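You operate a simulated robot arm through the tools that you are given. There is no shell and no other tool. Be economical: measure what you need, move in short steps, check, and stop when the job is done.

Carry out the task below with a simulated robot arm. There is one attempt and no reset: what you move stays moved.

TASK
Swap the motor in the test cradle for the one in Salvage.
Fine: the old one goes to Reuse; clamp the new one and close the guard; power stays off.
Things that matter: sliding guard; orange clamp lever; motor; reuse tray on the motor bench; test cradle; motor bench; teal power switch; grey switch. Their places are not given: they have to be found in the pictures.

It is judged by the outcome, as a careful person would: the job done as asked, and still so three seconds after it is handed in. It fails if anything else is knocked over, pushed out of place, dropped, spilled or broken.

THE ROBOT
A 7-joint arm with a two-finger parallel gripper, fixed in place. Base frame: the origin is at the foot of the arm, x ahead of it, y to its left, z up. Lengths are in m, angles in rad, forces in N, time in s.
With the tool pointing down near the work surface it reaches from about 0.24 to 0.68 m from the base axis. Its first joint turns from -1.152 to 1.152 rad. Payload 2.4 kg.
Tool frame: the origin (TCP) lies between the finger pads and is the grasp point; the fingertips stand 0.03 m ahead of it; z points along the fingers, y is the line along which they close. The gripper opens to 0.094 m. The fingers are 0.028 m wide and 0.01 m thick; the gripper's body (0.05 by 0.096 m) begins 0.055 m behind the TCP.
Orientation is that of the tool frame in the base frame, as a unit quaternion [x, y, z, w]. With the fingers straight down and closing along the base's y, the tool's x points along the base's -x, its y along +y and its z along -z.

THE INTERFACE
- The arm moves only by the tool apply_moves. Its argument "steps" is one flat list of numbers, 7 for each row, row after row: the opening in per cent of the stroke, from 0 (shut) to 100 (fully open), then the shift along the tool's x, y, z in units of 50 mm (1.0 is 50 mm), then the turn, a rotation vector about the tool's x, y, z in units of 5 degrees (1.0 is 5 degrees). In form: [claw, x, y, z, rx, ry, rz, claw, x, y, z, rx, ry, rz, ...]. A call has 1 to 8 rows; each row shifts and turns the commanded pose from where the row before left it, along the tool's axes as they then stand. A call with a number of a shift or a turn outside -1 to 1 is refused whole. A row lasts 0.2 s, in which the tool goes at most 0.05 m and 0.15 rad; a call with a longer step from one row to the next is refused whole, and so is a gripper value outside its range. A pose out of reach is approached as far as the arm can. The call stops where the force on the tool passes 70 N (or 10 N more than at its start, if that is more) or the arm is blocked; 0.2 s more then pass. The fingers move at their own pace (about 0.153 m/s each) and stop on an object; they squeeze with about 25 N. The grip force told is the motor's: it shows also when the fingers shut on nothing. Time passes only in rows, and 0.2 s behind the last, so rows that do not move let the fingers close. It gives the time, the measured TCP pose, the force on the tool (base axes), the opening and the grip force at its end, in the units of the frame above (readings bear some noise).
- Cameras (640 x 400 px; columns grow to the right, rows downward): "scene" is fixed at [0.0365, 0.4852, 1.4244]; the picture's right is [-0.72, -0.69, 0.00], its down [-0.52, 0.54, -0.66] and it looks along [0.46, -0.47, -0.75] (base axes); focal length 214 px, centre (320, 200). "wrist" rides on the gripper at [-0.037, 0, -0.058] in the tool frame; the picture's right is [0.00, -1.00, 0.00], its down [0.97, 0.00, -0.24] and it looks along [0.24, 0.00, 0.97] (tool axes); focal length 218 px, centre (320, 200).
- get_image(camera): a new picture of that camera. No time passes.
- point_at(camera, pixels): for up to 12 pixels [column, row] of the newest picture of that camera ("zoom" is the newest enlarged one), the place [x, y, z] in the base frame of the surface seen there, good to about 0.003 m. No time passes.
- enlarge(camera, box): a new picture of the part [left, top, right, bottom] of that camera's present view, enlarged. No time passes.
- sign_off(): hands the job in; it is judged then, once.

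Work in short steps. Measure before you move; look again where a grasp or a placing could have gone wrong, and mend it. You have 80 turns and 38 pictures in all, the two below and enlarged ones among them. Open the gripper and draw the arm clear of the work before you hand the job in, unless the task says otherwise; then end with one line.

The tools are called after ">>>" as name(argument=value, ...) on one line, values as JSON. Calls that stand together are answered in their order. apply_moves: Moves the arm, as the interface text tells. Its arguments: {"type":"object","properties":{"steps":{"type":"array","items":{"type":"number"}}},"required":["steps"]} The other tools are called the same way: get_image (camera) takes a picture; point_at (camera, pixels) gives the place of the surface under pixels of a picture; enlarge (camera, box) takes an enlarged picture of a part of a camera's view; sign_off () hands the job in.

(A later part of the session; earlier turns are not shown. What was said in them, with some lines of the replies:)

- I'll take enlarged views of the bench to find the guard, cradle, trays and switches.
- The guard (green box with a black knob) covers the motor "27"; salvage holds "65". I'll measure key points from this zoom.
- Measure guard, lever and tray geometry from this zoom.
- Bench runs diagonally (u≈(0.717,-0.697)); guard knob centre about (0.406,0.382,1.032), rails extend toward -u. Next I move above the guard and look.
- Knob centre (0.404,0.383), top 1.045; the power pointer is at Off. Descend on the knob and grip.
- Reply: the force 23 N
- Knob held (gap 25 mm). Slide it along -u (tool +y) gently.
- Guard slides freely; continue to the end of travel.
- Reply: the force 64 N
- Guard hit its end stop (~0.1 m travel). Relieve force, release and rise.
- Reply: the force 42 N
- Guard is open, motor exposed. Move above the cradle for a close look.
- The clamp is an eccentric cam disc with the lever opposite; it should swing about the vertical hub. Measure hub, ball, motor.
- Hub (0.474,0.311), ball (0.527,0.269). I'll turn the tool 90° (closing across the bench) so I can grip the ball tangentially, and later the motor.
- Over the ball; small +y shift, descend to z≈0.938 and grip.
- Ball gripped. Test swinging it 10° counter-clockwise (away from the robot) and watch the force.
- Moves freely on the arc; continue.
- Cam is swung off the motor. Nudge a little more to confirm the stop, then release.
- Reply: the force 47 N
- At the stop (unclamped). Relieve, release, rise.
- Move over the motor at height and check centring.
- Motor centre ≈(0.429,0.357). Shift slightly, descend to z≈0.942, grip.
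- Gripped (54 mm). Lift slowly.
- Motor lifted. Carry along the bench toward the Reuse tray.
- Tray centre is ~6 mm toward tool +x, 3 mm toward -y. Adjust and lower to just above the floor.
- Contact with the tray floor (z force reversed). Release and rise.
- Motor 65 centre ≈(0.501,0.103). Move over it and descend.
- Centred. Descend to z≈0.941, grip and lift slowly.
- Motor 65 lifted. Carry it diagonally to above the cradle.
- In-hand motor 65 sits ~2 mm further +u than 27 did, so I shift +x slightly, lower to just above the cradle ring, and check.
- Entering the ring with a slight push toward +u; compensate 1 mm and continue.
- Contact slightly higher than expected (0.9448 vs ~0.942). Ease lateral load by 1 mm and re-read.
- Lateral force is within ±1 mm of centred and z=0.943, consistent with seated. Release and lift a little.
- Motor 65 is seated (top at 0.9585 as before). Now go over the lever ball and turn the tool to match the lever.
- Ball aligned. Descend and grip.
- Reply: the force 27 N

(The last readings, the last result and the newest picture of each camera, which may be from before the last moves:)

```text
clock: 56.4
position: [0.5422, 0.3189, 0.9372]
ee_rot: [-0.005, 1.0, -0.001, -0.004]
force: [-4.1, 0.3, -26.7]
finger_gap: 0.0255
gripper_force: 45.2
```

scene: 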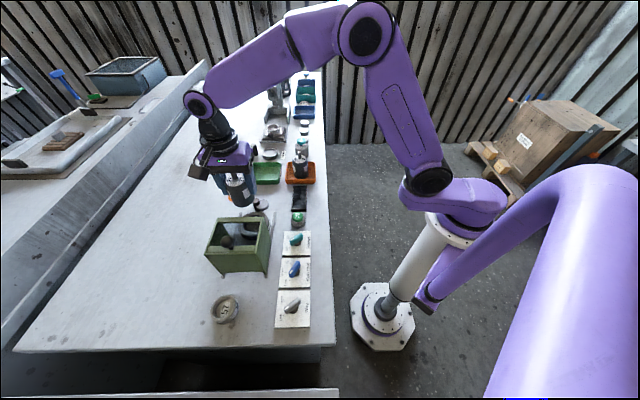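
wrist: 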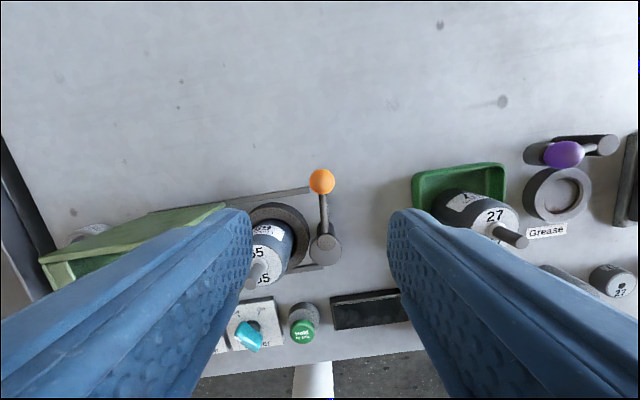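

>>> apply_moves(steps=[0, -0.01, -0.118, 0, 0, 0, 1, 0, -0.01, -0.118, 0, 0, 0, 1, 0, -0.01, -0.118, 0, 0, 0, 1])

>>> enlarge(camera="scene", box=[210, 140, 330, 270])

```text
clock: 57.2
position: [0.5424, 0.3011, 0.9374]
ee_rot: [0.124, 0.992, -0.002, -0.002]
force: [-9.8, 0.7, -20.4]
finger_gap: 0.0253
gripper_force: 45.3
```

```text
3.08 times, centred on (270, 205) of scene
```

zoom: 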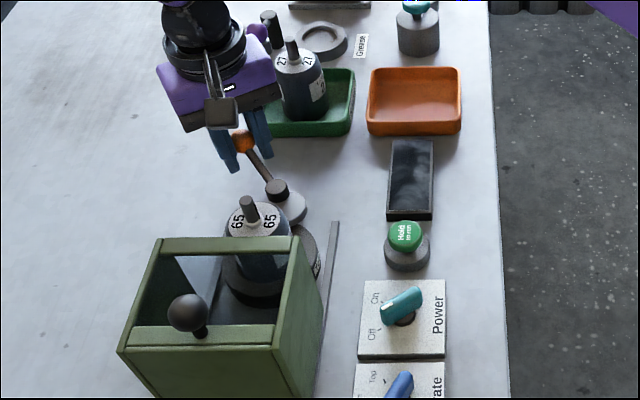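

Swing is tracking; continue in small batches toward clamped.

>>> apply_moves(steps=[0, -0.01, -0.118, 0, 0, 0, 1, 0, -0.01, -0.118, 0, 0, 0, 1, 0, -0.01, -0.118, 0, 0, 0, 1])

>>> apply_moves(steps=[0, -0.01, -0.118, 0, 0, 0, 1, 0, -0.01, -0.118, 0, 0, 0, 1])

```text
clock: 58.0
position: [0.5386, 0.2851, 0.9381]
ee_rot: [0.252, 0.968, -0.002, -0.001]
force: [-11.7, 5.3, -19.9]
finger_gap: 0.0254
gripper_force: 45.5
```

```text
clock: 58.6
position: [0.5334, 0.2738, 0.937]
ee_rot: [0.335, 0.942, -0.001, -0.001]
force: [-13.6, 7.7, -20.8]
finger_gap: 0.025
gripper_force: 45.1
```

>>> apply_moves(steps=[0, -0.01, -0.118, 0, 0, 0, 1, 0, -0.01, -0.118, 0, 0, 0, 0.5])

>>> enlarge(camera="scene", box=[210, 140, 330, 270])

```text
clock: 59.2
position: [0.5271, 0.2665, 0.9379]
ee_rot: [0.395, 0.918, 0.001, 0.001]
force: [-2.1, 16.7, -27.9]
finger_gap: 0.0256
gripper_force: 44.7
```

```text
3.08 times, centred on (270, 205) of scene
```

zoom: 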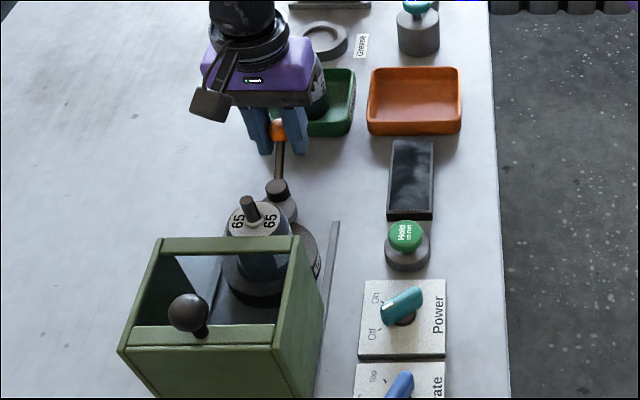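

Lever is back at its original angle; one small push to confirm it is at its stop.

>>> apply_moves(steps=[0, 0, -0.08, 0, 0, 0, 0])

```text
clock: 59.6
position: [0.5262, 0.2642, 0.9394]
ee_rot: [0.395, 0.919, 0.006, 0.004]
force: [23.8, 32.7, -34.1]
finger_gap: 0.0257
gripper_force: 44.7
```

Firm stop reached. Relieve, release and rise.

>>> apply_moves(steps=[0, 0, 0.08, 0, 0, 0, 0, 60, 0, 0, 0, 0, 0, 0, 60, 0, 0, 0, 0, 0, 0, 60, 0, 0, -0.8, 0, 0, 0, 60, 0, 0, -0.9, 0, 0, 0, 60, 0, 0, -0.9, 0, 0, 0, 60, 0, 0, -0.9, 0, 0, 0, 60, 0, 0, 0, 0, 0, 0])

>>> get_image(camera="wrist")

```text
clock: 61.4
position: [0.5264, 0.2648, 1.1156]
ee_rot: [0.396, 0.918, 0.0, 0.0]
force: [-1.2, -0.3, 0.1]
finger_gap: 0.0565
gripper_force: 0.0
```

```text
6 pictures are left
```

wrist: 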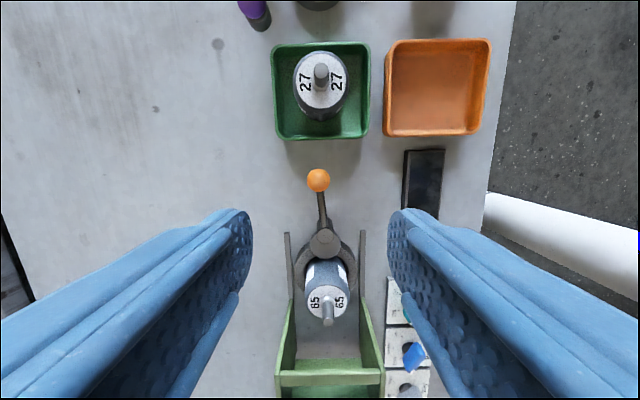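

Clamped. Turn the tool back 92° and go to above the guard knob at (0.3325,0.455).

>>> apply_moves(steps=[60, 0, 0, -0.5, 0, 0, -1, 60, 0, 0, 0, 0, 0, -1, 60, 0, 0, 0, 0, 0, -1, 60, 0, 0, 0, 0, 0, -1, 60, 0, 0, 0, 0, 0, -1, 60, 0, 0, 0, 0, 0, -1, 60, 0, 0, 0, 0, 0, -1, 60, 0, 0, 0, 0, 0, -1])

>>> apply_moves(steps=[60, 0, 0, 0, 0, 0, -1, 60, 0, 0, 0, 0, 0, -1, 60, 0, 0, 0, 0, 0, -1, 60, 0, 0, 0, 0, 0, -1, 60, 0, 0, 0, 0, 0, -1, 60, 0, 0, 0, 0, 0, -1, 60, 0, 0, 0, 0, 0, -1, 60, 0, 0, 0, 0, 0, -1])

>>> apply_moves(steps=[60, 0, 0, 0, 0, 0, -1, 60, 0, 0, 0, 0, 0, -1, 60, 0, 0, 0, 0, 0, -0.5, 60, 0, 0, 0, 0, 0, 0])

>>> apply_moves(steps=[60, 0, 0.9, 0, 0, 0, 0, 60, 0, 0.9, 0, 0, 0, 0, 60, 0, 0.9, 0, 0, 0, 0, 60, 0, 0.9, 0, 0, 0, 0, 60, 0, 0.9, 0, 0, 0, 0, 60, 0, 0.9, 0, 0, 0, 0, 60, 0, 0, 0, 0, 0, 0])

>>> get_image(camera="wrist")

```text
clock: 63.2
position: [0.5263, 0.2632, 1.1377]
ee_rot: [0.058, 0.998, 0.0, -0.001]
force: [-0.1, -0.6, -0.5]
finger_gap: 0.0565
gripper_force: 0.0
```

```text
clock: 65.0
position: [0.5274, 0.2636, 1.1385]
ee_rot: [-0.287, 0.958, 0.0, 0.0]
force: [0.8, 0.7, 0.3]
finger_gap: 0.0562
gripper_force: 0.0
```

```text
clock: 66.0
position: [0.5268, 0.2638, 1.1394]
ee_rot: [-0.391, 0.92, -0.001, 0.0]
force: [-0.2, 0.2, -0.2]
finger_gap: 0.0566
gripper_force: 0.2
```

```text
clock: 67.6
position: [0.3332, 0.4516, 1.14]
ee_rot: [-0.39, 0.921, 0.0, -0.001]
force: [0.2, 0.0, 0.2]
finger_gap: 0.0565
gripper_force: 0.2
```

```text
5 pictures are left
```

wrist: 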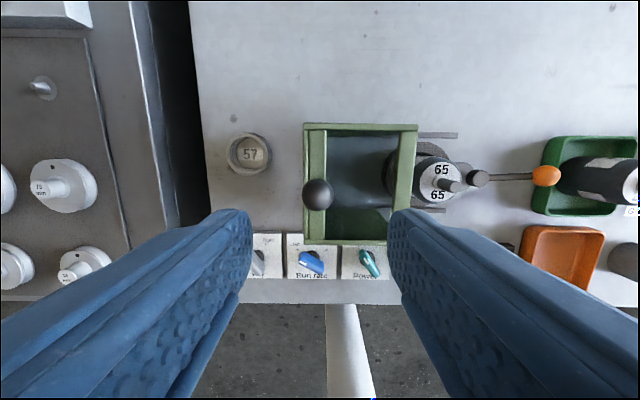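

>>> point_at(camera="wrist", pixels=[[318, 194], [318, 190]])

```text
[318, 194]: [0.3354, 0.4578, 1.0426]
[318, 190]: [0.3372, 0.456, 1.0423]
```

Small correction, descend and grip the knob.

>>> apply_moves(steps=[60, -0.07, 0.04, 0.65, 0, 0, 0, 60, 0, 0, 0.65, 0, 0, 0, 60, 0, 0, 0.66, 0, 0, 0, 60, 0, 0, 0, 0, 0, 0, 0, 0, 0, 0, 0, 0, 0, 0, 0, 0, 0, 0, 0, 0])

>>> apply_moves(steps=[0, 0, -0.3, 0, 0, 0, 0, 0, 0, -0.4, 0, 0, 0, 0, 0, 0, -0.4, 0, 0, 0, 0, 0, 0, -0.4, 0, 0, 0, 0, 0, 0, -0.3, 0, 0, 0, 0])

```text
clock: 69.0
position: [0.3349, 0.457, 1.041]
ee_rot: [-0.39, 0.921, 0.001, 0.0]
force: [1.3, -3.4, -4.3]
finger_gap: 0.0255
gripper_force: 44.8
```

```text
clock: 70.2
position: [0.3985, 0.3916, 1.0419]
ee_rot: [-0.39, 0.921, 0.0, 0.001]
force: [-2.2, -2.9, -0.1]
finger_gap: 0.0255
gripper_force: 44.5
```

>>> apply_moves(steps=[0, 0, -0.15, 0, 0, 0, 0, 0, 0, -0.1, 0, 0, 0, 0])

```text
clock: 70.8
position: [0.4051, 0.3863, 1.0409]
ee_rot: [-0.39, 0.921, 0.0, 0.0]
force: [-8.4, 2.7, 7.6]
finger_gap: 0.0252
gripper_force: 44.8
```

>>> apply_moves(steps=[0, 0, -0.08, 0, 0, 0, 0, 0, 0, -0.06, 0, 0, 0, 0])

```text
clock: 71.4
position: [0.4051, 0.3844, 1.0414]
ee_rot: [-0.393, 0.92, 0.003, -0.001]
force: [-28.3, 18.8, 10.0]
finger_gap: 0.0255
gripper_force: 44.5
```

Stop reached at the original closed position. Relieve, release, and rise clear.

>>> apply_moves(steps=[0, 0, 0.1, 0, 0, 0, 0, 60, 0, 0, 0, 0, 0, 0, 60, 0, 0, 0, 0, 0, 0, 60, 0, 0, -0.8, 0, 0, 0, 60, 0, 0, -1, 0, 0, 0, 60, 0, 0, -1, 0, 0, 0, 60, 0, 0, -1, 0, 0, 0, 60, 0, 0, 0, 0, 0, 0])

>>> enlarge(camera="wrist", box=[190, 110, 510, 310])

>>> enlarge(camera="scene", box=[200, 130, 340, 335])

```text
clock: 73.2
position: [0.409, 0.3841, 1.2304]
ee_rot: [-0.39, 0.921, -0.001, 0.0]
force: [0.2, -0.3, 0.1]
finger_gap: 0.0564
gripper_force: 0.1
```

```text
2.00 times, centred on (350, 210) of wrist
```

zoom: 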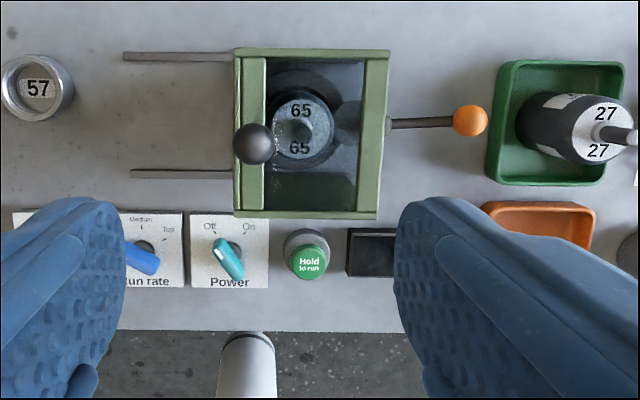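

```text
1.95 times, centred on (270, 232) of scene
```

zoom: 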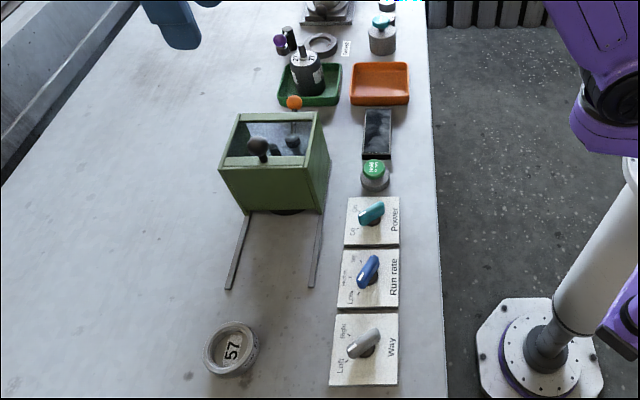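

Guard closed over 65, lever clamped, 27 in Reuse, power at Off, arm clear. Open the gripper fully and hand in.

>>> apply_moves(steps=[100, 0, 0, 0, 0, 0, 0, 100, 0, 0, 0, 0, 0, 0])

>>> sign_off()

```text
clock: 73.8
position: [0.4091, 0.383, 1.2287]
ee_rot: [-0.389, 0.921, 0.0, 0.001]
force: [0.6, 0.3, 0.2]
finger_gap: 0.094
gripper_force: 0.1
```

```text
The job is handed in.
```

Motor 65 from Salvage is clamped in the test cradle with the guard closed, motor 27 is in the Reuse tray, the power switch is still at Off, and the job is handed in.
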